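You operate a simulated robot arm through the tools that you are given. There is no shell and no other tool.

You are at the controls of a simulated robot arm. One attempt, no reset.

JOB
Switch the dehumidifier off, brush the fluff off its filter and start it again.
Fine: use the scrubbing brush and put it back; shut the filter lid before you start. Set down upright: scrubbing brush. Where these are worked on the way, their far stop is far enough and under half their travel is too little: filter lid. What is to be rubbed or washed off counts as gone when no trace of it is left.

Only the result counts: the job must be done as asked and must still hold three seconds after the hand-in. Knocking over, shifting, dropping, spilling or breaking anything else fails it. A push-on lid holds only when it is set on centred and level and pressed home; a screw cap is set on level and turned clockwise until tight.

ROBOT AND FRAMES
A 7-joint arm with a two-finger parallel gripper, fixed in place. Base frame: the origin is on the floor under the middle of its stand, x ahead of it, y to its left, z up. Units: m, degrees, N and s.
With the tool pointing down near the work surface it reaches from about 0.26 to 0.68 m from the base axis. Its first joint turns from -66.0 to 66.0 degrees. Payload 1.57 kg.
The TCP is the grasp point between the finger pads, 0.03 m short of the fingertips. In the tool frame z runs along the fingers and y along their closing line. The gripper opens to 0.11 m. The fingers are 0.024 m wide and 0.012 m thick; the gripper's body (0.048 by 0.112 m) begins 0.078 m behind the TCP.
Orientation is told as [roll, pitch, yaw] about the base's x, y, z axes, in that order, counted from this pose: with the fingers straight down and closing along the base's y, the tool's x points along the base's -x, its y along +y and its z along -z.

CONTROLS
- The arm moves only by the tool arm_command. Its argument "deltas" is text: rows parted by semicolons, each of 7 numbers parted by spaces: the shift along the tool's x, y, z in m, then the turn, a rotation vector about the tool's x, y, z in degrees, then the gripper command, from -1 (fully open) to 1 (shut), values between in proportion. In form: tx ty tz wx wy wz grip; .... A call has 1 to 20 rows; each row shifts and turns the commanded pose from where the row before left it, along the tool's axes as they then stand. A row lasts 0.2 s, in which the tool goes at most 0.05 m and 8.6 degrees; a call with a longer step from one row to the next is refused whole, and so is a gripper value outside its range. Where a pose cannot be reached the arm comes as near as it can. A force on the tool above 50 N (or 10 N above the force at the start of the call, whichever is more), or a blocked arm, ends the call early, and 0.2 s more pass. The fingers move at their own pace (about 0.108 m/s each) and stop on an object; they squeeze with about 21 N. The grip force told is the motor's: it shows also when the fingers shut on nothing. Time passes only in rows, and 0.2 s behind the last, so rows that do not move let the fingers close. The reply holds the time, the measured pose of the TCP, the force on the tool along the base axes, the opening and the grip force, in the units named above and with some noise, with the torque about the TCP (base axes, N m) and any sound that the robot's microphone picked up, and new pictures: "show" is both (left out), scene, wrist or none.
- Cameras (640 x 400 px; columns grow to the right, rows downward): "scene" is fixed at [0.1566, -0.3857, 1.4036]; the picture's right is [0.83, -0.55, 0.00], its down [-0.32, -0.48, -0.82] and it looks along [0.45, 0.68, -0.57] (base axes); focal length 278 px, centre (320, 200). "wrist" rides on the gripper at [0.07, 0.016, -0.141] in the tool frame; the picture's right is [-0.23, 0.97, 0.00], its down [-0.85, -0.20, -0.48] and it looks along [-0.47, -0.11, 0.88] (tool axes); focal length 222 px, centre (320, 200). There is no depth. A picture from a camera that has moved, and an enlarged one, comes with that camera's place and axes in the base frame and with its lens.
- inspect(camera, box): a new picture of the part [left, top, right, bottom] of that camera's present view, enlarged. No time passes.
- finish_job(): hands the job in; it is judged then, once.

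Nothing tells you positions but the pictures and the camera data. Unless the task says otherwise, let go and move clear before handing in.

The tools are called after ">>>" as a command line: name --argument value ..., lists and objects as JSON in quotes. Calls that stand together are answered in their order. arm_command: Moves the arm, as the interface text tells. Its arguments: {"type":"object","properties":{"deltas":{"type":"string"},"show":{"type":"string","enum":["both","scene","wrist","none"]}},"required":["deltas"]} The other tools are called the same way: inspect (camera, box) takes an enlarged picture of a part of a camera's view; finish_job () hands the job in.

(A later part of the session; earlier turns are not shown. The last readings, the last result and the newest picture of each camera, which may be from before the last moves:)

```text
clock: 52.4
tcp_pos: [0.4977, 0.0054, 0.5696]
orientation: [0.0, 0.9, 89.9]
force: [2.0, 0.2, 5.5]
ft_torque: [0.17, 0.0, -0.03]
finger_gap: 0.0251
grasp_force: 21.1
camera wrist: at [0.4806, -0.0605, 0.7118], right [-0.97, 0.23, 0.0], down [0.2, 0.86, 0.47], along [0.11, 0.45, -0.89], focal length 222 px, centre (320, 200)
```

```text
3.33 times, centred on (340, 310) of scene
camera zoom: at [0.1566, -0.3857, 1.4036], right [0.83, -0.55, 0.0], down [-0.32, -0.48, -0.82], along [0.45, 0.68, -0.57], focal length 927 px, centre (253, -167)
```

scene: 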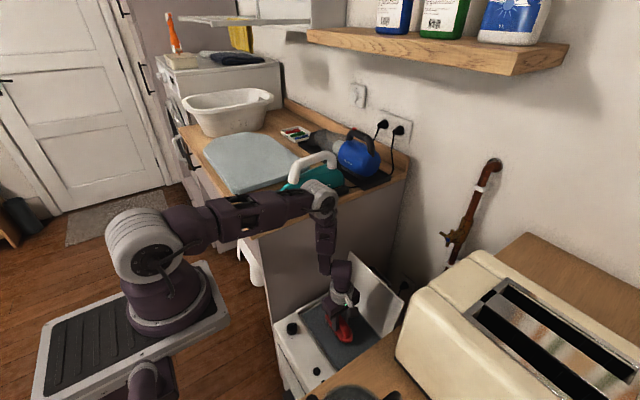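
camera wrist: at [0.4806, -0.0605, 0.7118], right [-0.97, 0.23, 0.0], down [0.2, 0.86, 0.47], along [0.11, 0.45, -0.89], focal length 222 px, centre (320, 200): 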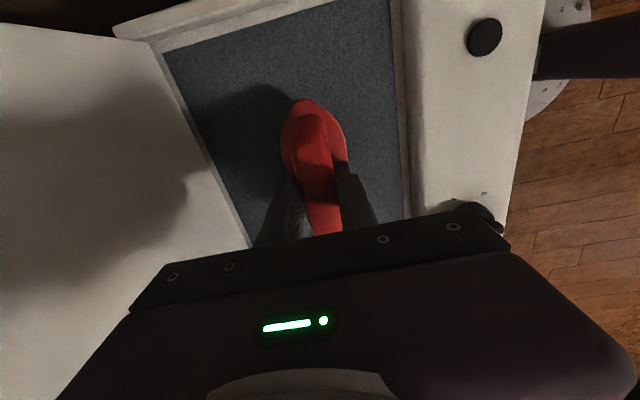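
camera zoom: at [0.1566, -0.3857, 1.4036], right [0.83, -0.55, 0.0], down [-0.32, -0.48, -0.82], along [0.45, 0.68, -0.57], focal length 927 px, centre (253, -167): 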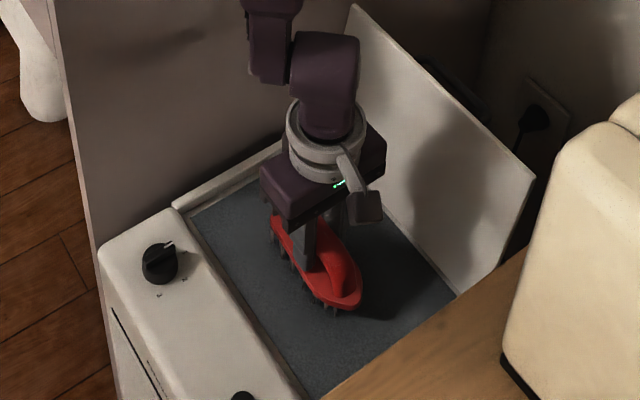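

The light, level contact works well. I'll make longer passes over the whole fluff area, shifted in y.

>>> arm_command --deltas "0 0.012 0.0002 0 0 0 1;0 0.012 0 0 0 0 1;0 0.012 0 0 0 0 1;0 0.01 0 0 0 0 1;-0.01 0 0 0 0 0 1;-0.01 0 0 0 0 0 1;0 -0.012 0 0 0 0 1;0 -0.012 0 0 0 0 1;0 -0.012 0 0 0 0 1;0 -0.012 0 0 0 0 1;0 -0.012 0 0 0 0 1;0 -0.012 0 0 0 0 1;0 -0.012 0 0 0 0 1;0 -0.012 0 0 0 0 1" --show "none"

```text
clock: 53.8
tcp_pos: [0.4506, 0.0218, 0.5708]
orientation: [0.1, 1.4, 89.8]
force: [-3.7, -0.8, 15.2]
ft_torque: [0.86, 0.21, 0.19]
finger_gap: 0.0253
grasp_force: 20.5
stopped in row 7: the force on the tool passed its limit at 54 N (the readings are from after the stop); the commanded pose is now the measured one
```

Dragging sideways tips the brush in the grip, so I'll lift off and check what is left.

>>> arm_command --deltas "0 0 -0.005 0 0 0 1;0 0 -0.03 0 0 0 1;0 0 -0.04 0 0 0 1;0 0.01 -0.03 0 0 0 1;0 0 0 0 0 0 1" --show "wrist"

>>> inspect --camera "scene" --box '[270, 250, 410, 370]'

>>> inspect --camera "wrist" --box '[120, 0, 400, 240]'

```text
clock: 55.0
tcp_pos: [0.4395, 0.0243, 0.6766]
orientation: [0.2, 1.2, 89.8]
force: [-0.6, -0.4, -0.8]
ft_torque: [0.01, 0.0, 0.02]
finger_gap: 0.0255
grasp_force: 20.6
camera wrist: at [0.4231, -0.0415, 0.8186], right [-0.97, 0.23, 0.0], down [0.2, 0.86, 0.46], along [0.11, 0.45, -0.89], focal length 222 px, centre (320, 200)
```

wrist: 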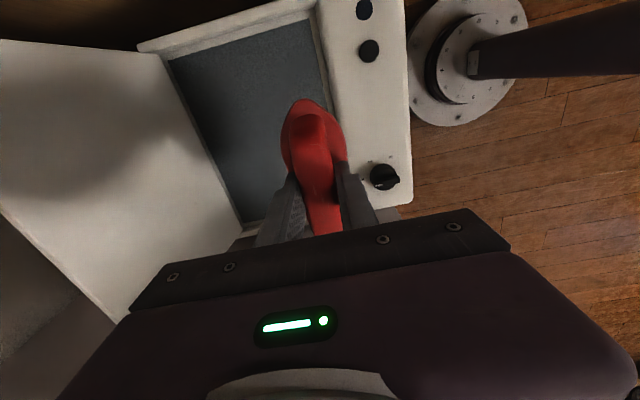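

```text
3.33 times, centred on (340, 310) of scene
camera zoom: at [0.1566, -0.3857, 1.4036], right [0.83, -0.55, 0.0], down [-0.32, -0.48, -0.82], along [0.45, 0.68, -0.57], focal length 927 px, centre (253, -167)
```

zoom: 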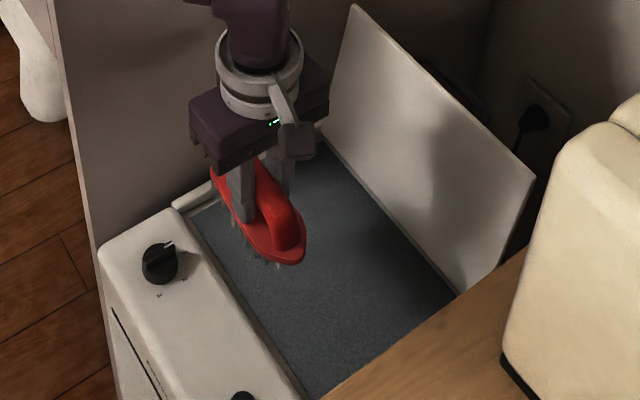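

```text
1.67 times, centred on (260, 120) of wrist
camera zoom: at [0.4231, -0.0415, 0.8186], right [-0.97, 0.23, 0.0], down [0.2, 0.86, 0.46], along [0.11, 0.45, -0.89], focal length 370 px, centre (420, 333)
```

zoom: 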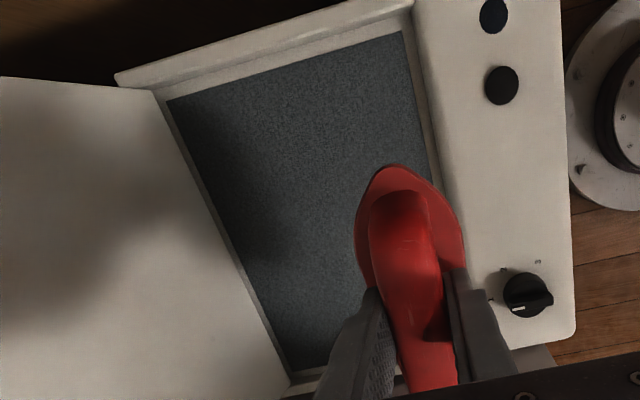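

The filter looks clean where I can see it. I'll rise so that nothing hides the rest of it.

>>> arm_command --deltas "0 0.01 -0.045 0 0 0 1;0 0.01 -0.045 0 0 0 1;0 0.01 -0.045 0 0 0 1;0 0.01 -0.045 0 0 0 1;0 0 -0.045 0 0 0 1;0 0 -0.045 0 0 0 1;0 0 0 0 0 0 1" --show "both"

>>> inspect --camera "scene" --box '[290, 270, 390, 360]'

>>> inspect --camera "wrist" --box '[200, 40, 360, 180]'

```text
clock: 56.6
tcp_pos: [0.4031, 0.0319, 0.9436]
orientation: [0.1, 1.3, 89.8]
force: [-0.9, 0.6, -1.7]
ft_torque: [-0.02, 0.04, -0.01]
finger_gap: 0.0257
grasp_force: 21.2
camera wrist: at [0.3865, -0.0346, 1.0855], right [-0.97, 0.23, 0.0], down [0.2, 0.86, 0.46], along [0.11, 0.45, -0.89], focal length 222 px, centre (320, 200)
```

scene: 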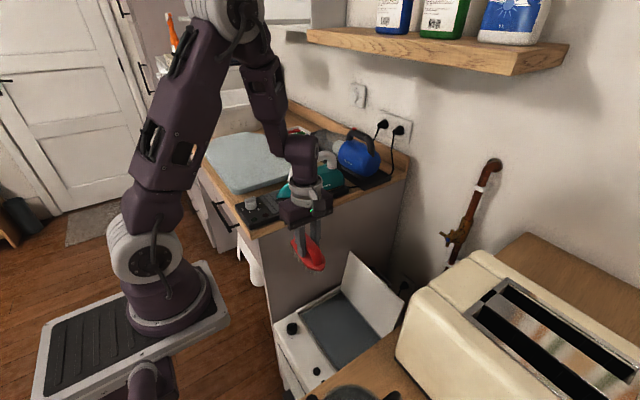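
wrist: 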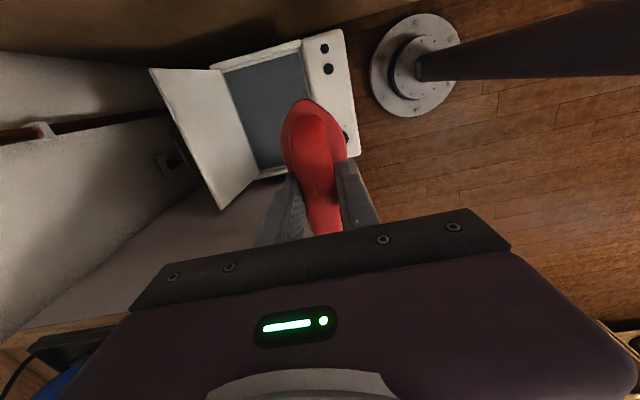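

```text
4.44 times, centred on (340, 315) of scene
camera zoom: at [0.1566, -0.3857, 1.4036], right [0.83, -0.55, 0.0], down [-0.32, -0.48, -0.82], along [0.45, 0.68, -0.57], focal length 1236 px, centre (231, -311)
```

zoom: 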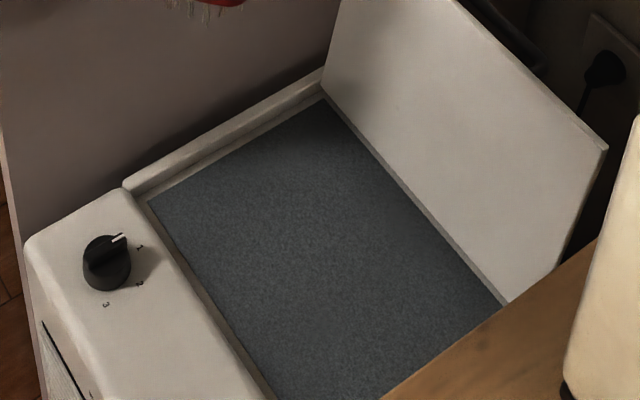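

```text
2.86 times, centred on (280, 110) of wrist
camera zoom: at [0.3865, -0.0346, 1.0855], right [-0.97, 0.23, 0.0], down [0.2, 0.86, 0.46], along [0.11, 0.45, -0.89], focal length 635 px, centre (434, 457)
```

zoom: 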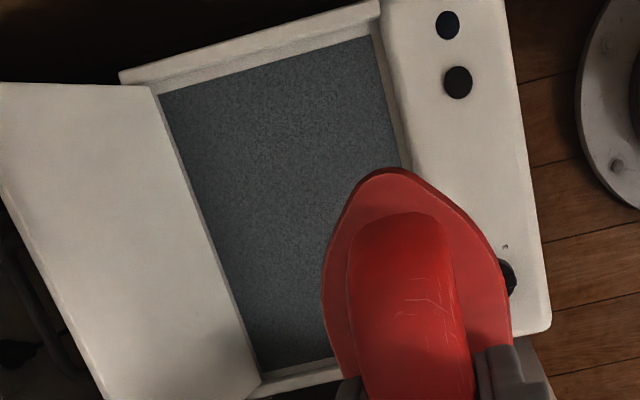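

>>> inspect --camera "scene" --box '[315, 300, 365, 350]'

>>> inspect --camera "scene" --box '[320, 285, 380, 330]'

```text
8.00 times, centred on (340, 325) of scene
camera zoom: at [0.1566, -0.3857, 1.4036], right [0.83, -0.55, 0.0], down [-0.32, -0.48, -0.82], along [0.45, 0.68, -0.57], focal length 2225 px, centre (160, -800)
```

zoom: 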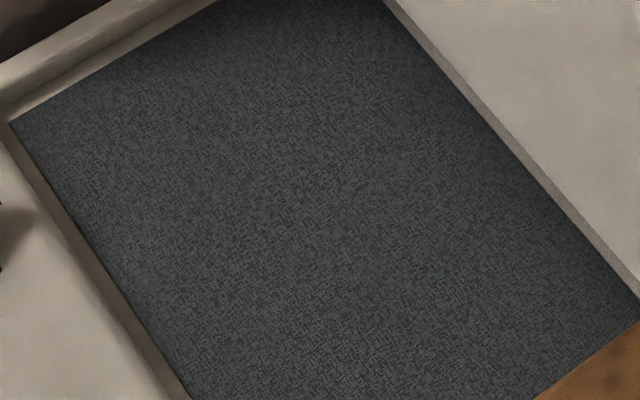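

```text
8.89 times, centred on (350, 308) of scene
camera zoom: at [0.1566, -0.3857, 1.4036], right [0.83, -0.55, 0.0], down [-0.32, -0.48, -0.82], along [0.45, 0.68, -0.57], focal length 2472 px, centre (53, -756)
```

zoom: 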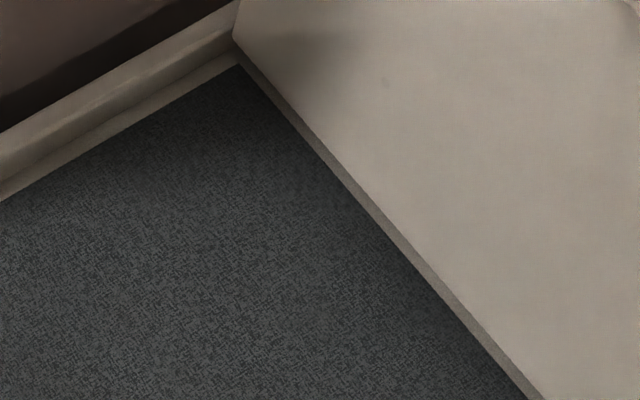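

The filter looks uniformly clean in the enlarged view. To be safe I'll make two more light passes, at y≈0.025 and y≈-0.02, to cover the edges of the patch.

>>> arm_command --deltas "0 -0.0075 0.043 0 0 0 1;0 -0.0075 0.043 0 0 0 1;0 -0.0075 0.043 0 0 0 1;0 -0.0075 0.043 0 0 0 1;0 -0.0075 0.043 0 0 0 1;0 -0.0075 0.043 0 0 0 1;0 -0.0075 0.043 0 0 0 1;0.003 -0.0075 0.043 0 0 0 1;0.003 -0.005 0.02 0 0 0 1;0 0 0.005 0 0 0 1;0 0 0 0 0 0 1" --show "none"

>>> arm_command --deltas "0 0 0.0015 0 0 0 1;0 0 0 0 0 0 1" --show "none"

```text
clock: 59.0
tcp_pos: [0.465, 0.0169, 0.5781]
orientation: [0.1, 1.2, 89.8]
force: [0.0, 0.6, -1.5]
ft_torque: [0.02, 0.02, -0.03]
finger_gap: 0.0255
grasp_force: 20.8
```

```text
clock: 59.6
tcp_pos: [0.4637, 0.0159, 0.5744]
orientation: [0.2, 1.1, 89.8]
force: [-0.3, 0.1, -1.3]
ft_torque: [-0.01, 0.0, 0.01]
finger_gap: 0.0255
grasp_force: 20.7
```

>>> arm_command --deltas "-0.008 0 0.001 0 0 0 1;0 0 0 0 0 0 1" --show "none"

>>> arm_command --deltas "0 0 0.001 0 0 0 1;0 0 0 0 0 0 1" --show "none"

>>> arm_command --deltas "0 0 0.001 0 0 0 1;0 0 0 0 0 0 1" --show "none"

```text
clock: 60.2
tcp_pos: [0.4663, 0.0242, 0.573]
orientation: [0.1, 1.2, 89.8]
force: [0.7, -0.1, -0.8]
ft_torque: [-0.02, -0.01, 0.04]
finger_gap: 0.0255
grasp_force: 21.0
```

```text
clock: 60.8
tcp_pos: [0.4656, 0.025, 0.5716]
orientation: [0.0, 1.2, 89.8]
force: [-1.0, -0.1, -1.8]
ft_torque: [0.02, 0.01, -0.02]
finger_gap: 0.0254
grasp_force: 21.6
```

```text
clock: 61.4
tcp_pos: [0.4666, 0.0248, 0.5713]
orientation: [0.1, 1.2, 89.7]
force: [0.0, -0.3, -1.7]
ft_torque: [-0.02, 0.03, 0.04]
finger_gap: 0.0255
grasp_force: 20.9
```

>>> arm_command --deltas "0 0 0.0007 0 0 0 1;0 0 0 0 0 0 1" --show "none"

>>> arm_command --deltas "0 0 0.0005 0 0 0 1;0 0 0 0 0 0 1" --show "none"

```text
clock: 62.0
tcp_pos: [0.466, 0.0239, 0.5698]
orientation: [0.1, 1.2, 89.8]
force: [-0.8, -0.3, -0.1]
ft_torque: [0.09, 0.04, -0.02]
finger_gap: 0.0254
grasp_force: 21.0
```

```text
clock: 62.6
tcp_pos: [0.4646, 0.0245, 0.5706]
orientation: [0.1, 1.2, 89.8]
force: [-1.6, -0.2, 15.1]
ft_torque: [0.23, 0.11, 0.01]
finger_gap: 0.0252
grasp_force: 20.8
```

Contact is level at about 17 N. I'll stroke along x out and back.

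>>> arm_command --deltas "0 -0.01 0 0 0 0 1;0 -0.01 0 0 0 0 1;0 -0.01 0 0 0 0 1;0 -0.01 0 0 0 0 1;0 -0.01 0 0 0 0 1;0 -0.01 0 0 0 0 1;0 -0.01 0 0 0 0 1;0 -0.01 0 0 0 0 1;0 -0.005 0 0 0 0 1" --show "none"

>>> arm_command --deltas "0 0 -0.0003 0 0 0 1;0 0.01 0 0 0 0 1;0 0.01 0 0 0 0 1;0 0.01 0 0 0 0 1;0 0.01 0 0 0 0 1;0 0.01 0 0 0 0 1;0 0.01 0 0 0 0 1;0 0.01 0 0 0 0 1;0 0.01 0 0 0 0 1;0 0.01 0 0 0 0 1" --show "none"

```text
clock: 64.6
tcp_pos: [0.5495, 0.0236, 0.5701]
orientation: [0.1, 1.2, 89.8]
force: [-11.5, 0.4, 38.2]
ft_torque: [0.31, 0.24, 0.09]
finger_gap: 0.0254
grasp_force: 21.1
```

```text
clock: 66.8
tcp_pos: [0.4616, 0.0236, 0.5704]
orientation: [0.0, 1.2, 89.8]
force: [7.8, 1.3, 20.8]
ft_torque: [-0.04, -0.14, 0.02]
finger_gap: 0.0253
grasp_force: 21.5
```

>>> arm_command --deltas "0 0 -0.005 0 0 0 1;0.021 0 0 0 0 0 1;0.021 0 0 0 0 0 1;0 0 0.003 0 0 0 1;0 0 0.0013 0 0 0 1;0 0 0 0 0 0 1" --show "none"

>>> arm_command --deltas "0 0 0.0004 0 0 0 1;0 0 0 0 0 0 1" --show "none"

```text
clock: 68.2
tcp_pos: [0.4607, -0.0182, 0.5714]
orientation: [0.1, 1.3, 89.9]
force: [0.1, -0.6, -1.3]
ft_torque: [0.0, 0.03, 0.01]
finger_gap: 0.0253
grasp_force: 20.9
```

```text
clock: 68.8
tcp_pos: [0.46, -0.0171, 0.5726]
orientation: [0.1, 1.1, 89.9]
force: [0.1, 0.0, -1.3]
ft_torque: [0.0, -0.02, -0.01]
finger_gap: 0.0253
grasp_force: 21.2
```

>>> arm_command --deltas "0 0 0.001 0 0 0 1;0 0 0 0 0 0 1" --show "none"

>>> arm_command --deltas "0 0 0.0005 0 0 0 1;0 0 0 0 0 0 1" --show "none"

```text
clock: 69.4
tcp_pos: [0.4619, -0.0188, 0.5715]
orientation: [0.1, 1.2, 89.8]
force: [-0.4, 0.6, -0.8]
ft_torque: [0.02, 0.01, 0.01]
finger_gap: 0.025
grasp_force: 21.0
```

```text
clock: 70.0
tcp_pos: [0.4621, -0.0183, 0.5695]
orientation: [0.1, 1.3, 89.8]
force: [-5.3, 1.3, 24.0]
ft_torque: [0.34, 0.25, 0.05]
finger_gap: 0.0252
grasp_force: 21.1
```

>>> arm_command --deltas "0 -0.01 -0.0002 0 0 0 1;0 -0.01 0 0 0 0 1;0 -0.01 0 0 0 0 1;0 -0.01 0 0 0 0 1;0 -0.01 0 0 0 0 1;0 -0.01 0 0 0 0 1;0 -0.01 0 0 0 0 1;0 -0.01 0 0 0 0 1;0 -0.005 0 0 0 0 1" --show "none"

>>> arm_command --deltas "0 0 -0.0003 0 0 0 1;0 0.01 0 0 0 0 1;0 0.01 0 0 0 0 1;0 0.01 0 0 0 0 1;0 0.01 0 0 0 0 1;0 0.01 0 0 0 0 1;0 0.01 0 0 0 0 1;0 0.01 0 0 0 0 1;0 0.01 0 0 0 0 1;0 0.01 0 0 0 0 1" --show "none"

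>>> arm_command --deltas "0 0 -0.01 0 0 0 1;0 0 -0.045 0 0 0 1;0 0.005 -0.048 0 0 0 1;0 0.005 -0.048 0 0 0 1;0 0.005 -0.048 0 0 0 1;0 0.005 -0.048 0 0 0 1;0 0 -0.048 0 0 0 1;0 0 -0.048 0 0 0 1;0 0 -0.03 0 0 0 1;0 0 0 0 0 0 1" --show "both"

>>> inspect --camera "scene" --box '[305, 280, 385, 345]'

```text
clock: 72.0
tcp_pos: [0.5452, -0.0177, 0.5688]
orientation: [0.2, 1.2, 89.8]
force: [-12.3, 1.2, 41.4]
ft_torque: [0.02, 0.16, -0.01]
finger_gap: 0.0253
grasp_force: 20.5
```

```text
clock: 74.2
tcp_pos: [0.4559, -0.0195, 0.5701]
orientation: [0.1, 1.2, 89.7]
force: [3.0, 0.6, 8.9]
ft_torque: [0.2, -0.01, -0.08]
finger_gap: 0.0252
grasp_force: 21.1
```

```text
clock: 76.4
tcp_pos: [0.4372, -0.0112, 0.9426]
orientation: [0.1, 1.2, 89.9]
force: [-0.9, 0.3, -0.9]
ft_torque: [0.0, -0.02, -0.02]
finger_gap: 0.0255
grasp_force: 20.8
camera wrist: at [0.4208, -0.0762, 1.0835], right [-0.97, 0.23, 0.0], down [0.2, 0.86, 0.46], along [0.11, 0.45, -0.89], focal length 222 px, centre (320, 200)
```

scene: 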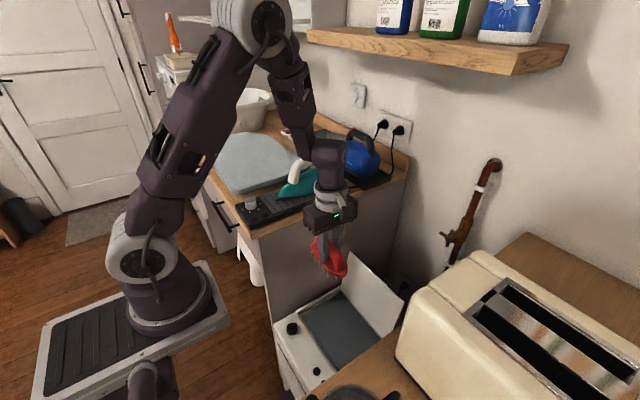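
wrist: 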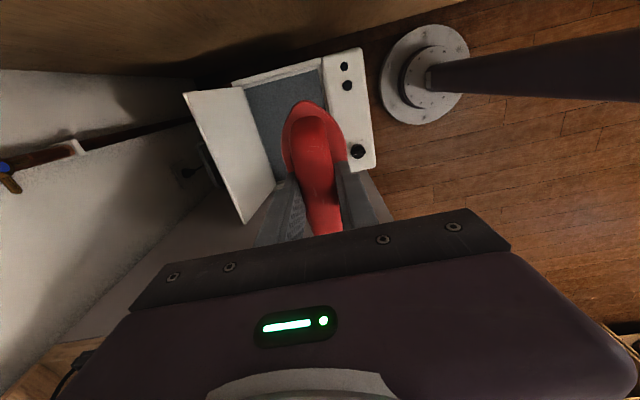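

```text
6.15 times, centred on (345, 312) of scene
camera zoom: at [0.1566, -0.3857, 1.4036], right [0.83, -0.55, 0.0], down [-0.32, -0.48, -0.82], along [0.45, 0.68, -0.57], focal length 1712 px, centre (166, -492)
```

zoom: 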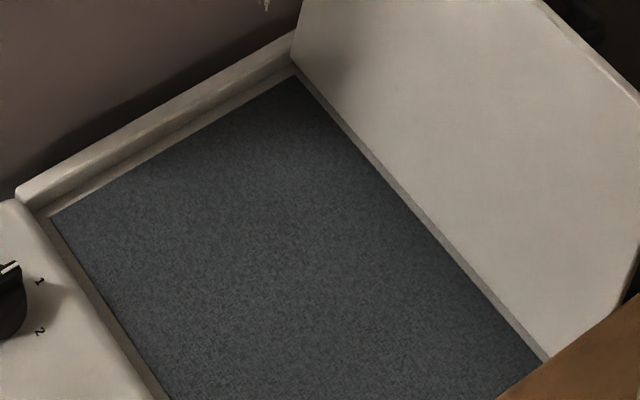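

The filter is clean. Now I'll carry the brush back to its place on the board, keeping the small tilt that holds its bristles level.

>>> arm_command --deltas "0 0 -0.045 0 0 0 1;0 0 -0.045 0 0 0 1;0 0 -0.045 0 0 0 1;0 0 -0.045 0 0 0 1;0 0 -0.045 0 0 0 1;-0.03 0 0 0 0 0 1;-0.043 0 0 0 0 0 1;-0.043 0 0 0 0 0 1;-0.043 0 0 0 0 0 1;-0.043 0 0 0 0 0 1;-0.043 0 0 0 0 0 1;-0.043 0 0 0 0 0 1;-0.043 0 0 0 0 0 1;-0.043 0 0 0 0 0 1;-0.043 0 0 0 0 0 1;-0.01 0 0 0 0 0 1;0 0 0 0 0 0 1" --show "both"

```text
clock: 80.0
tcp_pos: [0.428, 0.409, 1.1514]
orientation: [0.2, 1.1, 89.9]
force: [0.3, -1.0, -0.8]
ft_torque: [0.01, 0.0, -0.03]
finger_gap: 0.0254
grasp_force: 20.6
out of reach, approached as far as the arm can: row 15
camera wrist: at [0.4132, 0.3441, 1.2926], right [-0.97, 0.23, 0.0], down [0.2, 0.86, 0.46], along [0.11, 0.45, -0.89], focal length 222 px, centre (320, 200)
```

scene: 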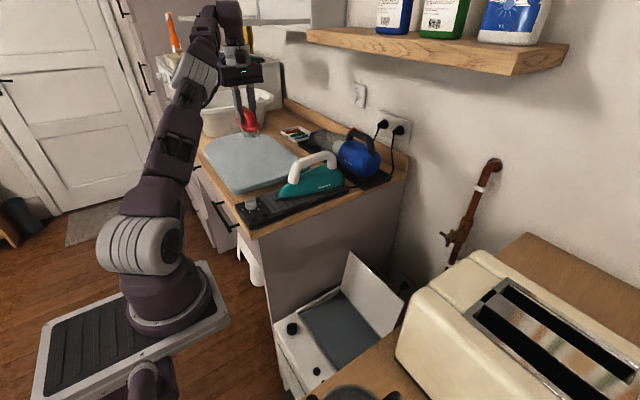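
wrist: 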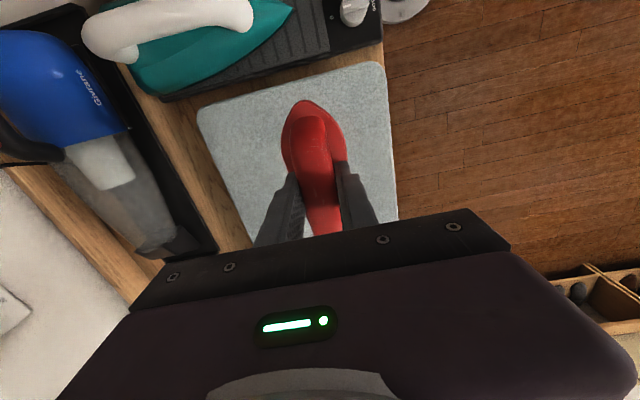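

>>> arm_command --deltas "-0.008 -0.0035 0.02 0 0 0 1;-0.0075 -0.0035 0.035 0 0 0 1;0 0 0.035 0 0 0 1;0 0 0.02 0 0 0 1;0 0 0.01 0 0 0 1;0 0 0 0 0 0 1" --show "both"

>>> inspect --camera "scene" --box '[200, 110, 320, 200]'

```text
clock: 81.4
tcp_pos: [0.436, 0.4214, 1.0284]
orientation: [0.1, 1.2, 89.9]
force: [-0.1, 0.0, -2.1]
ft_torque: [-0.02, 0.0, -0.02]
finger_gap: 0.0253
grasp_force: 21.2
camera wrist: at [0.4192, 0.355, 1.1713], right [-0.97, 0.23, 0.0], down [0.2, 0.86, 0.46], along [0.11, 0.45, -0.89], focal length 222 px, centre (320, 200)
```

scene: 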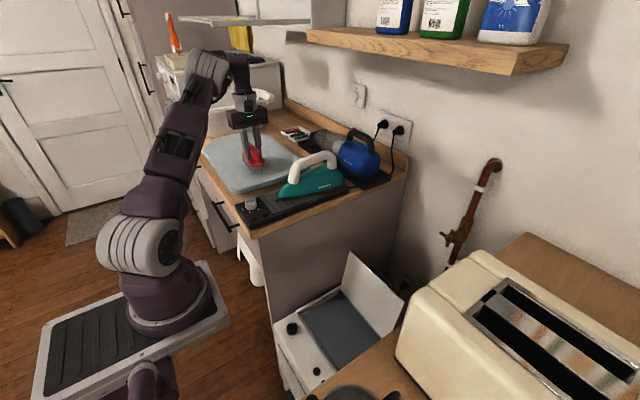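
wrist: 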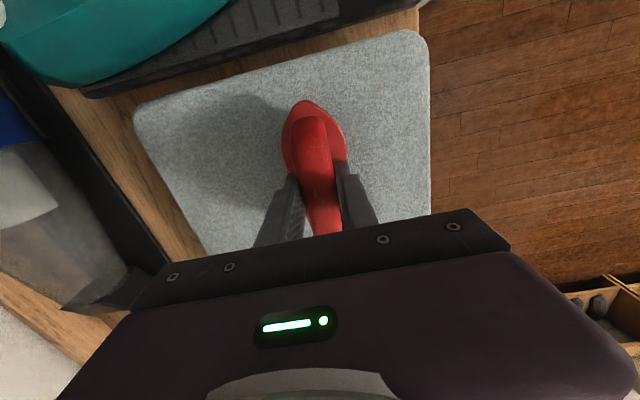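

```text
4.44 times, centred on (260, 155) of scene
camera zoom: at [0.1566, -0.3856, 1.4036], right [0.83, -0.55, 0.0], down [-0.32, -0.48, -0.82], along [0.45, 0.68, -0.57], focal length 1236 px, centre (587, 400)
```

zoom: 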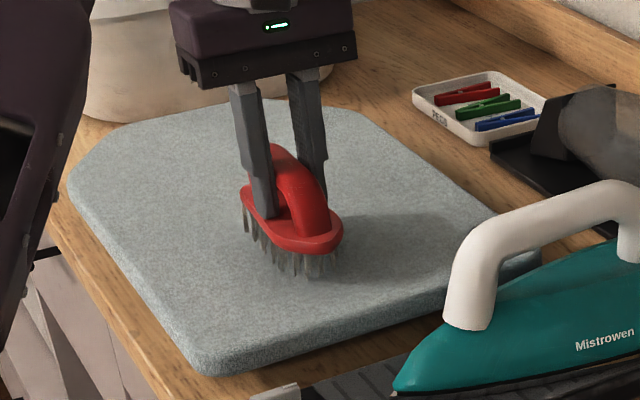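

Right above its old spot. I'll lower the last few millimetres until I feel the board.

>>> arm_command --deltas "0 0 0.003 0 0 0 1;0 0 0.0015 0 0 0 1;0 0 0 0 0 0 1" --show "none"

>>> arm_command --deltas "0 0 0.001 0 0 0 1;0 0 0 0 0 0 1" --show "none"

```text
clock: 82.2
tcp_pos: [0.4364, 0.4222, 1.0243]
orientation: [0.1, 1.2, 89.7]
force: [0.1, -0.2, -0.6]
ft_torque: [-0.06, 0.03, -0.04]
finger_gap: 0.0251
grasp_force: 21.0
```

```text
clock: 82.8
tcp_pos: [0.4371, 0.4215, 1.0234]
orientation: [0.0, 1.2, 89.8]
force: [0.1, 0.2, -1.7]
ft_torque: [-0.03, 0.0, 0.0]
finger_gap: 0.0254
grasp_force: 21.1
```

>>> arm_command --deltas "0 0 0.001 0 0 0 1;0 0 0 0 0 0 1" --show "none"

>>> arm_command --deltas "0 0 0.0007 0 0 0 1;0 0 0 0 0 0 1" --show "none"

```text
clock: 83.4
tcp_pos: [0.4366, 0.422, 1.0223]
orientation: [0.1, 1.2, 89.8]
force: [-0.2, 0.1, -1.3]
ft_torque: [0.0, -0.01, 0.0]
finger_gap: 0.0251
grasp_force: 21.1
```

```text
clock: 84.0
tcp_pos: [0.438, 0.4207, 1.0216]
orientation: [0.1, 1.2, 89.9]
force: [-0.7, -0.1, -2.4]
ft_torque: [0.0, 0.0, 0.02]
finger_gap: 0.025
grasp_force: 20.8
```

>>> arm_command --deltas "0 0 0.0008 0 0 0 1;0 0 0 0 0 0 1" --show "none"

>>> arm_command --deltas "0 0 0.0008 0 0 0 1;0 0 0 0 0 0 1" --show "scene"

>>> inspect --camera "scene" --box '[230, 140, 290, 185]'

```text
clock: 84.6
tcp_pos: [0.4383, 0.4201, 1.0212]
orientation: [0.2, 1.0, 89.8]
force: [-1.5, -0.3, 9.8]
ft_torque: [0.61, 0.16, 0.11]
finger_gap: 0.025
grasp_force: 21.5
```

```text
clock: 85.2
tcp_pos: [0.4385, 0.4203, 1.0207]
orientation: [0.0, 1.0, 89.7]
force: [-3.1, -4.1, 26.9]
ft_torque: [0.32, 0.23, 0.07]
finger_gap: 0.0251
grasp_force: 20.4
```

scene: 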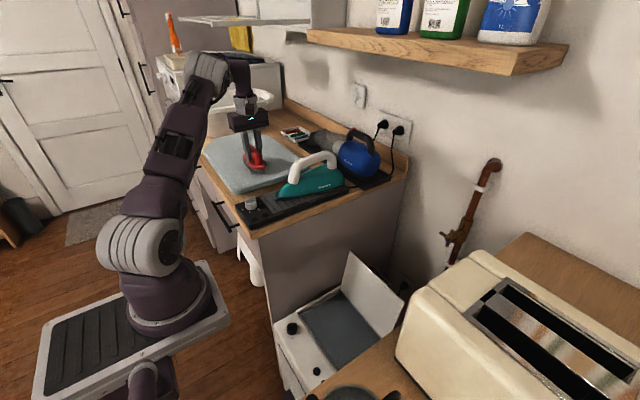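

```text
8.89 times, centred on (260, 162) of scene
camera zoom: at [0.1562, -0.3861, 1.4035], right [0.83, -0.55, 0.0], down [-0.32, -0.48, -0.82], along [0.45, 0.68, -0.57], focal length 2472 px, centre (853, 533)
```

zoom: 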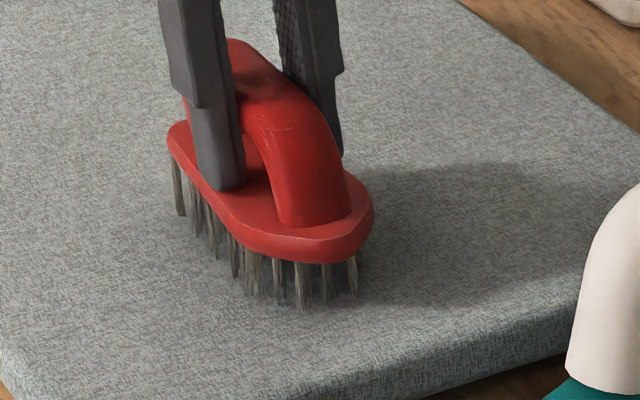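

The brush stands firmly on the board. I'll relieve the pressure, open the fingers and rise.

>>> arm_command --deltas "0 0 -0.0006 0 0 0 1;0 0 0 0 0 0 0.7;0 0 0 0 0 0 0.3;0 0 0 0 0 0 0;0 0 0 0 0 0 0" --show "none"

>>> arm_command --deltas "0 0 -0.01 0 0 0 0;0 0 -0.03 0 0 0 0;0 0 -0.04 0 0 0 0;0 0 -0.03 0 0 0 0;0 0 0 0 0 0 0" --show "both"

>>> inspect --camera "scene" --box '[200, 110, 320, 200]'

```text
clock: 86.4
tcp_pos: [0.4354, 0.4207, 1.0208]
orientation: [0.2, 1.0, 89.8]
force: [-3.1, 0.6, 29.9]
ft_torque: [0.34, -0.1, 0.09]
finger_gap: 0.0442
grasp_force: 0.1
```

```text
clock: 87.6
tcp_pos: [0.4329, 0.422, 1.1188]
orientation: [0.3, 2.3, 90.8]
force: [0.0, 1.1, 0.4]
ft_torque: [0.01, 0.0, 0.03]
finger_gap: 0.0551
grasp_force: 0.1
out of reach, approached as far as the arm can: row 4
camera wrist: at [0.4186, 0.3591, 1.261], right [-0.98, 0.21, 0.0], down [0.19, 0.88, 0.44], along [0.1, 0.43, -0.9], focal length 222 px, centre (320, 200)
```

scene: 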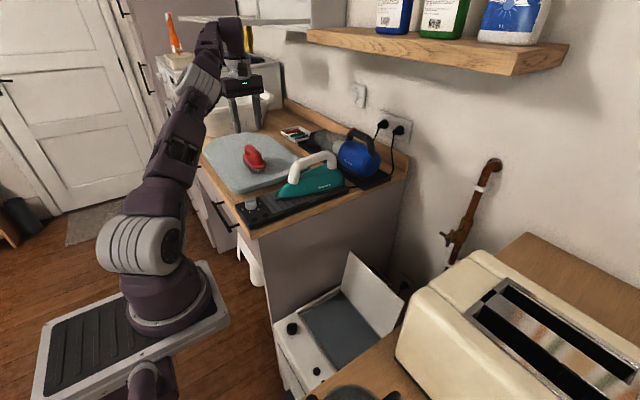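
wrist: 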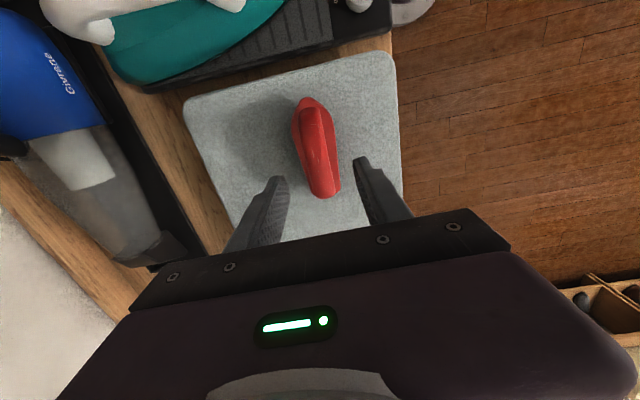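

```text
4.44 times, centred on (260, 155) of scene
camera zoom: at [0.1566, -0.3857, 1.4036], right [0.83, -0.55, 0.0], down [-0.32, -0.48, -0.82], along [0.45, 0.68, -0.57], focal length 1236 px, centre (587, 400)
```

zoom: 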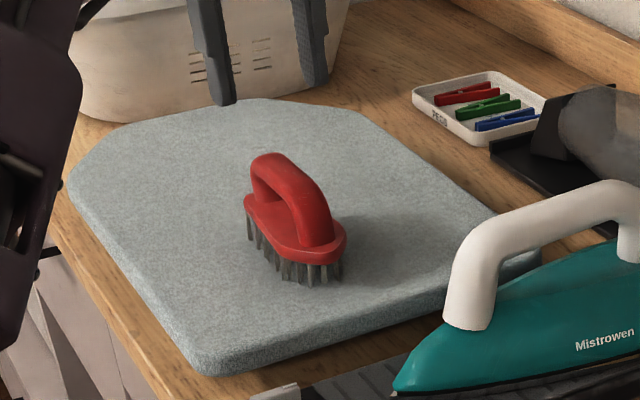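

The brush is back upright on the board. Now I'll return over the gap to close the lid.

>>> arm_command --deltas "0.04 0 -0.015 0 0 0 0;0.04 0 -0.015 0 0 0 0;0.04 0 -0.015 0 0 0 0;0.042 0 0 0 0 0 0.7;0.042 0 0 0 0 0 0.7;0.042 0 0 0 0 0 0.7;0.042 0 0 0 0 0 0.7;0.042 0 0 0 0 0 0.7;0.042 0 0 0 0 0 0.7;0.04 0 0 0 0 0 0.7;0 0 0 0 0 0 0.7" --show "scene"

```text
clock: 90.0
tcp_pos: [0.4359, 0.0114, 1.1846]
orientation: [0.1, 1.2, 89.9]
force: [-0.3, 0.6, 0.5]
ft_torque: [-0.02, 0.01, -0.02]
finger_gap: 0.0167
grasp_force: 0.1
```

scene: 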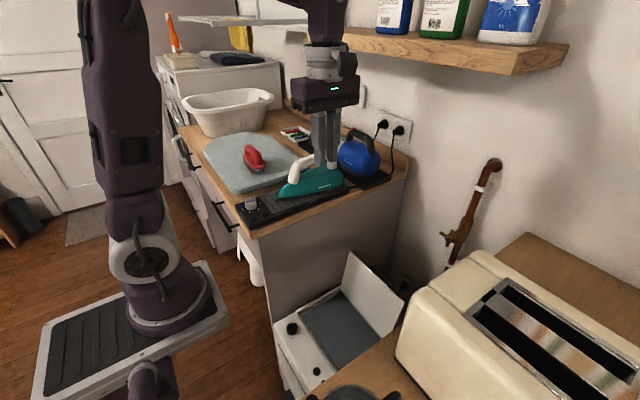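

>>> arm_command --deltas "0 0 0 0 -1.2 0 0.7;0 -0.0251 0.0378 0 0 0 0.7;0 -0.0251 0.0378 0 0 0 0.7;0 -0.0251 0.0378 0 0 0 0.7;0 -0.0251 0.0378 0 0 0 0.7;0 -0.0251 0.0378 0 0 0 0.7;0 -0.0251 0.0378 0 0 0 0.7;0 -0.0251 0.0378 0 0 0 0.7;0 -0.0251 0.0378 0 0 0 0.7;0 -0.0251 0.0378 0 0 0 0.7;0 0 0 0 0 0 0.7" --show "both"

```text
clock: 92.4
tcp_pos: [0.6633, 0.0109, 0.8421]
orientation: [0.2, 0.0, 89.7]
force: [-0.1, -0.3, 0.3]
ft_torque: [0.02, 0.02, 0.01]
finger_gap: 0.0163
grasp_force: 0.1
camera wrist: at [0.6476, -0.0574, 0.9809], right [-0.97, 0.23, 0.0], down [0.2, 0.85, 0.48], along [0.11, 0.47, -0.88], focal length 222 px, centre (320, 200)
```

scene: 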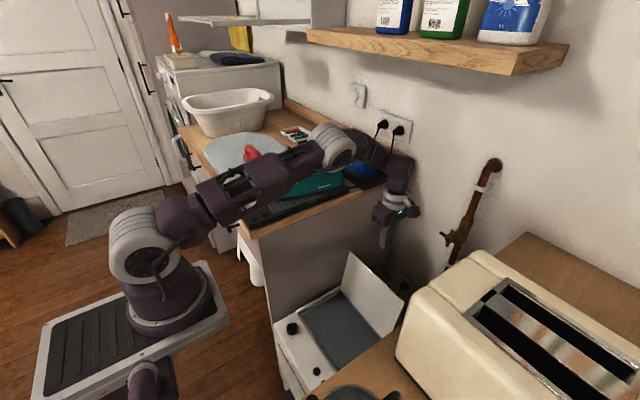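
wrist: 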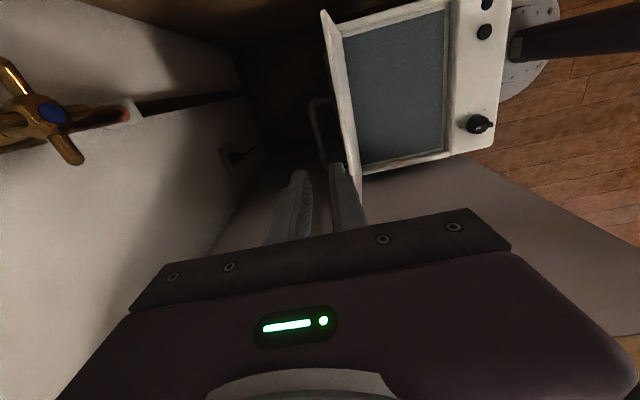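

>>> arm_command --deltas "0 0 0.04 0 0 0 0.7;0 0 0.04 0 0 0 0.7;0 0 0.03 0 0 0 0.7;0 0 0 0 0 0 0.7" --show "wrist"

>>> inspect --camera "wrist" --box '[240, 80, 400, 240]'

>>> inspect --camera "scene" --box '[320, 180, 440, 320]'

```text
clock: 93.4
tcp_pos: [0.663, 0.0124, 0.7323]
orientation: [0.0, 0.0, 89.9]
force: [-0.3, 1.0, 0.1]
ft_torque: [-0.02, -0.01, 0.01]
finger_gap: 0.0164
grasp_force: 0.0
camera wrist: at [0.646, -0.0562, 0.8723], right [-0.97, 0.23, 0.0], down [0.2, 0.85, 0.48], along [0.11, 0.47, -0.88], focal length 222 px, centre (320, 200)
```

wrist: 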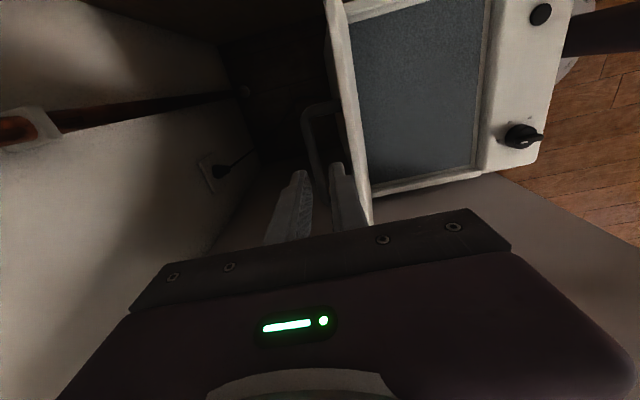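

```text
2.50 times, centred on (320, 160) of wrist
camera zoom: at [0.646, -0.0562, 0.8723], right [-0.97, 0.23, 0.0], down [0.2, 0.85, 0.48], along [0.11, 0.47, -0.88], focal length 555 px, centre (320, 300)
```

zoom: 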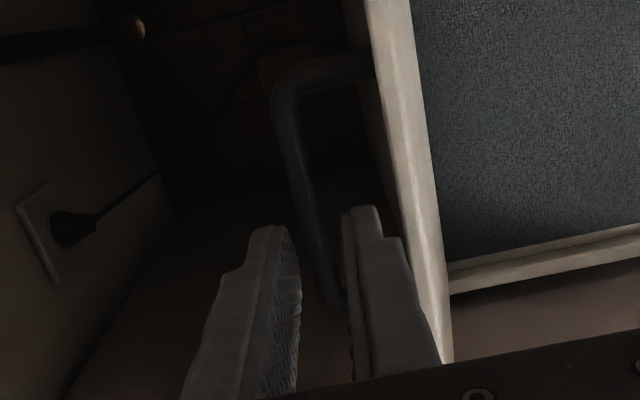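

```text
2.86 times, centred on (380, 250) of scene
camera zoom: at [0.1566, -0.3857, 1.4036], right [0.83, -0.55, 0.0], down [-0.32, -0.48, -0.82], along [0.45, 0.68, -0.57], focal length 795 px, centre (149, 57)
```

zoom: 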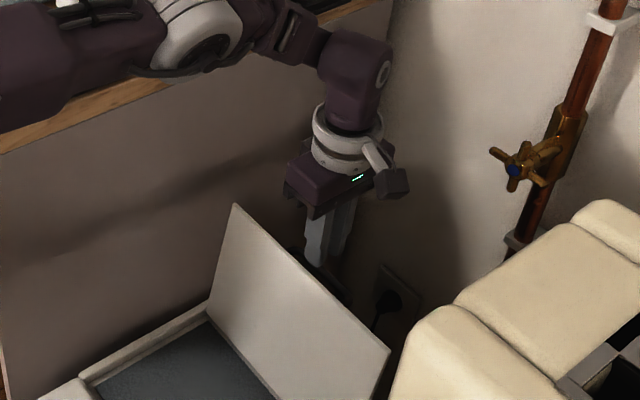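

The lid has leaned back a little, so the handle bar is at the limit of my reach. Instead I'll straddle the lid's top edge at y≈0.1, beside the handle, and tip it forward between the fingers.

>>> arm_command --deltas "0 0 -0.04 0 0 0 0.7;0 0.012 -0.02 0 0 0 0.345;-0.045 0.013 0 0 0 0 0.345;-0.043 0 0 0 0 0 0.345;0 0 0 0 0 0 0.345" --show "both"

>>> inspect --camera "wrist" --box '[220, 60, 420, 240]'

>>> inspect --camera "scene" --box '[300, 180, 420, 320]'

```text
clock: 94.6
tcp_pos: [0.637, 0.1032, 0.7938]
orientation: [0.1, 0.0, 89.8]
force: [-0.5, 0.6, 0.3]
ft_torque: [-0.03, -0.02, 0.02]
finger_gap: 0.0361
grasp_force: 0.1
camera wrist: at [0.6202, 0.0341, 0.9356], right [-0.97, 0.23, 0.0], down [0.2, 0.85, 0.48], along [0.11, 0.47, -0.88], focal length 222 px, centre (320, 200)
```

scene: 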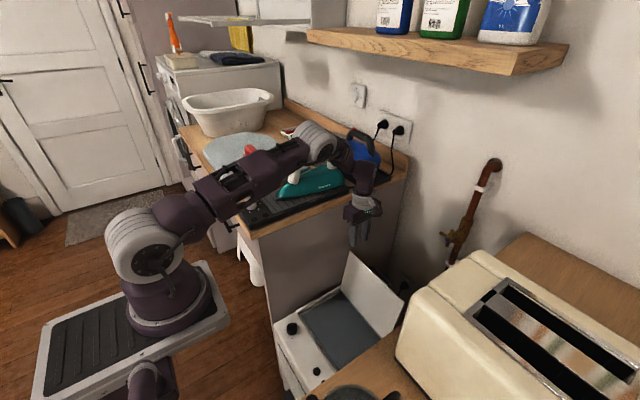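
wrist: 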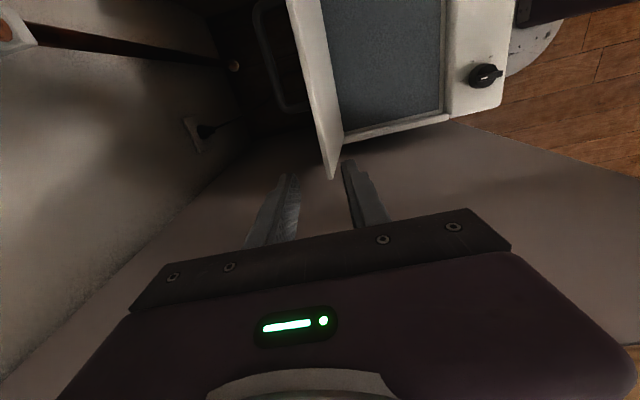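

```text
2.22 times, centred on (320, 150) of wrist
camera zoom: at [0.6202, 0.0341, 0.9356], right [-0.97, 0.23, 0.0], down [0.2, 0.85, 0.48], along [0.11, 0.47, -0.88], focal length 494 px, centre (320, 311)
```

zoom: 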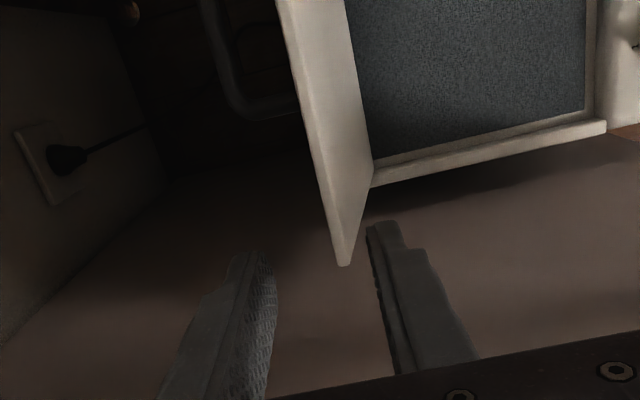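

```text
2.86 times, centred on (360, 250) of scene
camera zoom: at [0.1566, -0.3856, 1.4036], right [0.83, -0.55, 0.0], down [-0.32, -0.48, -0.82], along [0.45, 0.68, -0.57], focal length 795 px, centre (206, 57)
```

zoom: 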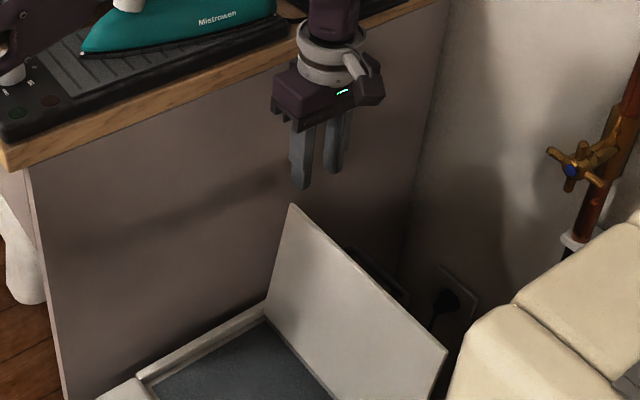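

The lid's top edge (x≈0.632–0.642, z≈0.687) sits between the fingers. I'll lower until the tips straddle it.

>>> arm_command --deltas "0 0 0.04 0 0 0 0.345;0 0 0.03 0 0 0 0.345;0 0 0.012 0 0 0 0.345;0 0 0.008 0 0 0 0.345;0 0 0 0 0 0 0.345" --show "both"

>>> inspect --camera "scene" --box '[300, 180, 420, 320]'

>>> inspect --camera "wrist" --box '[220, 60, 420, 240]'

```text
clock: 95.8
tcp_pos: [0.6375, 0.1002, 0.7044]
orientation: [0.1, -0.1, 89.7]
force: [-0.4, 0.5, 0.5]
ft_torque: [0.01, -0.01, 0.0]
finger_gap: 0.0362
grasp_force: 0.1
camera wrist: at [0.6209, 0.0319, 0.8452], right [-0.97, 0.23, 0.0], down [0.2, 0.85, 0.48], along [0.11, 0.47, -0.88], focal length 222 px, centre (320, 200)
```

scene: 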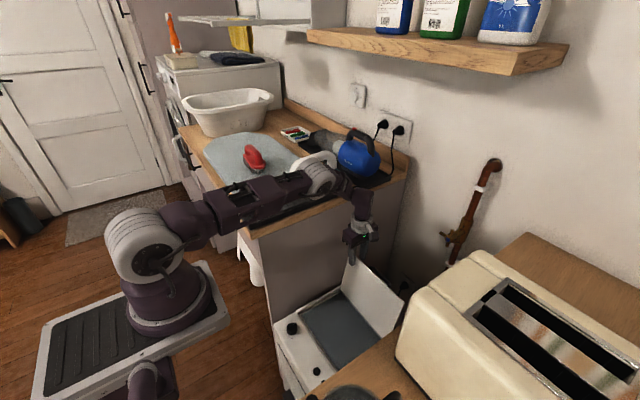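
wrist: 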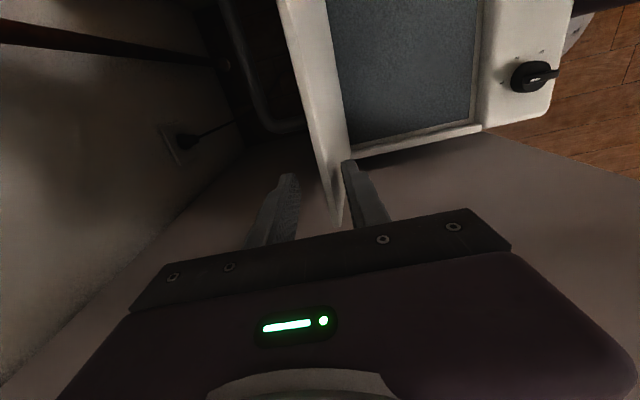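

```text
2.86 times, centred on (360, 250) of scene
camera zoom: at [0.1566, -0.3857, 1.4036], right [0.83, -0.55, 0.0], down [-0.32, -0.48, -0.82], along [0.45, 0.68, -0.57], focal length 795 px, centre (206, 57)
```

zoom: 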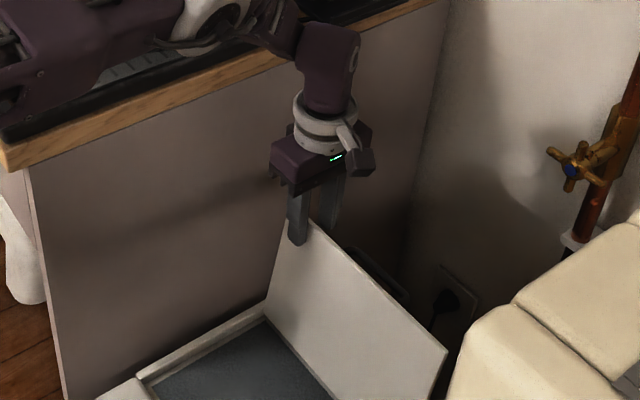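

```text
2.22 times, centred on (320, 150) of wrist
camera zoom: at [0.6209, 0.0319, 0.8452], right [-0.97, 0.23, 0.0], down [0.2, 0.85, 0.48], along [0.11, 0.47, -0.88], focal length 494 px, centre (320, 311)
```

zoom: 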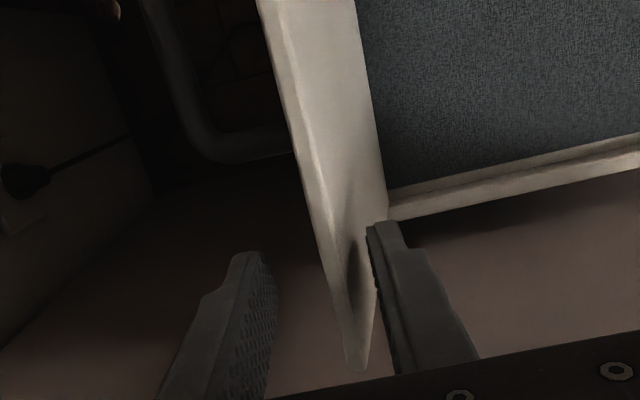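

>>> arm_command --deltas "0 0.009 -0.0007 0 0 0 0.345;0 0.009 -0.0007 0 0 0 0.345;0 0.009 -0.0007 0 0 0 0.345;0 0.009 -0.0007 0 0 0 0.345;0 0.0085 -0.0007 0 0 0 0.345;0 0.0081 0.0008 0 0 0 0.345;0 0.0081 0.0008 0 0 0 0.345;0 0.0081 0.0008 0 0 0 0.345;0 0 0 0 0 0 0.345" --show "both"

>>> inspect --camera "scene" --box '[300, 180, 420, 320]'

```text
clock: 97.8
tcp_pos: [0.5678, 0.0999, 0.7057]
orientation: [0.2, 0.0, 89.9]
force: [0.3, -0.4, -0.2]
ft_torque: [-0.01, -0.02, 0.0]
finger_gap: 0.036
grasp_force: 0.0
camera wrist: at [0.5506, 0.0309, 0.8457], right [-0.97, 0.23, 0.0], down [0.2, 0.85, 0.48], along [0.11, 0.47, -0.88], focal length 222 px, centre (320, 200)
```

scene: 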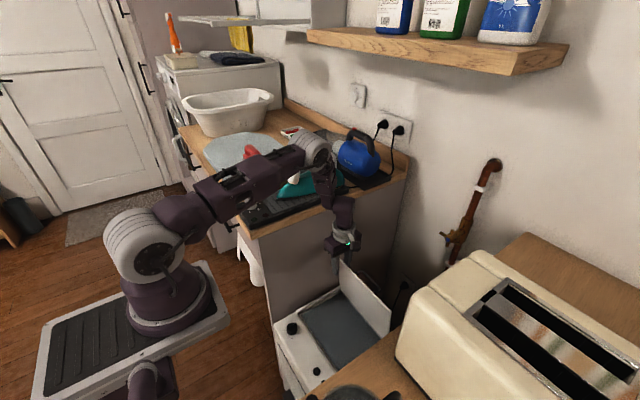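
wrist: 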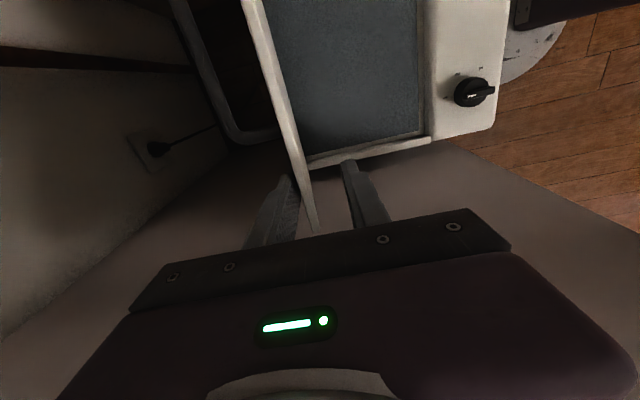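

```text
2.86 times, centred on (360, 250) of scene
camera zoom: at [0.1566, -0.3857, 1.4036], right [0.83, -0.55, 0.0], down [-0.32, -0.48, -0.82], along [0.45, 0.68, -0.57], focal length 795 px, centre (206, 57)
```

zoom: 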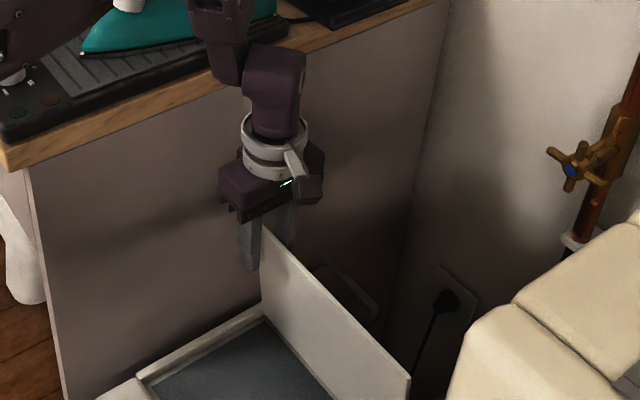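

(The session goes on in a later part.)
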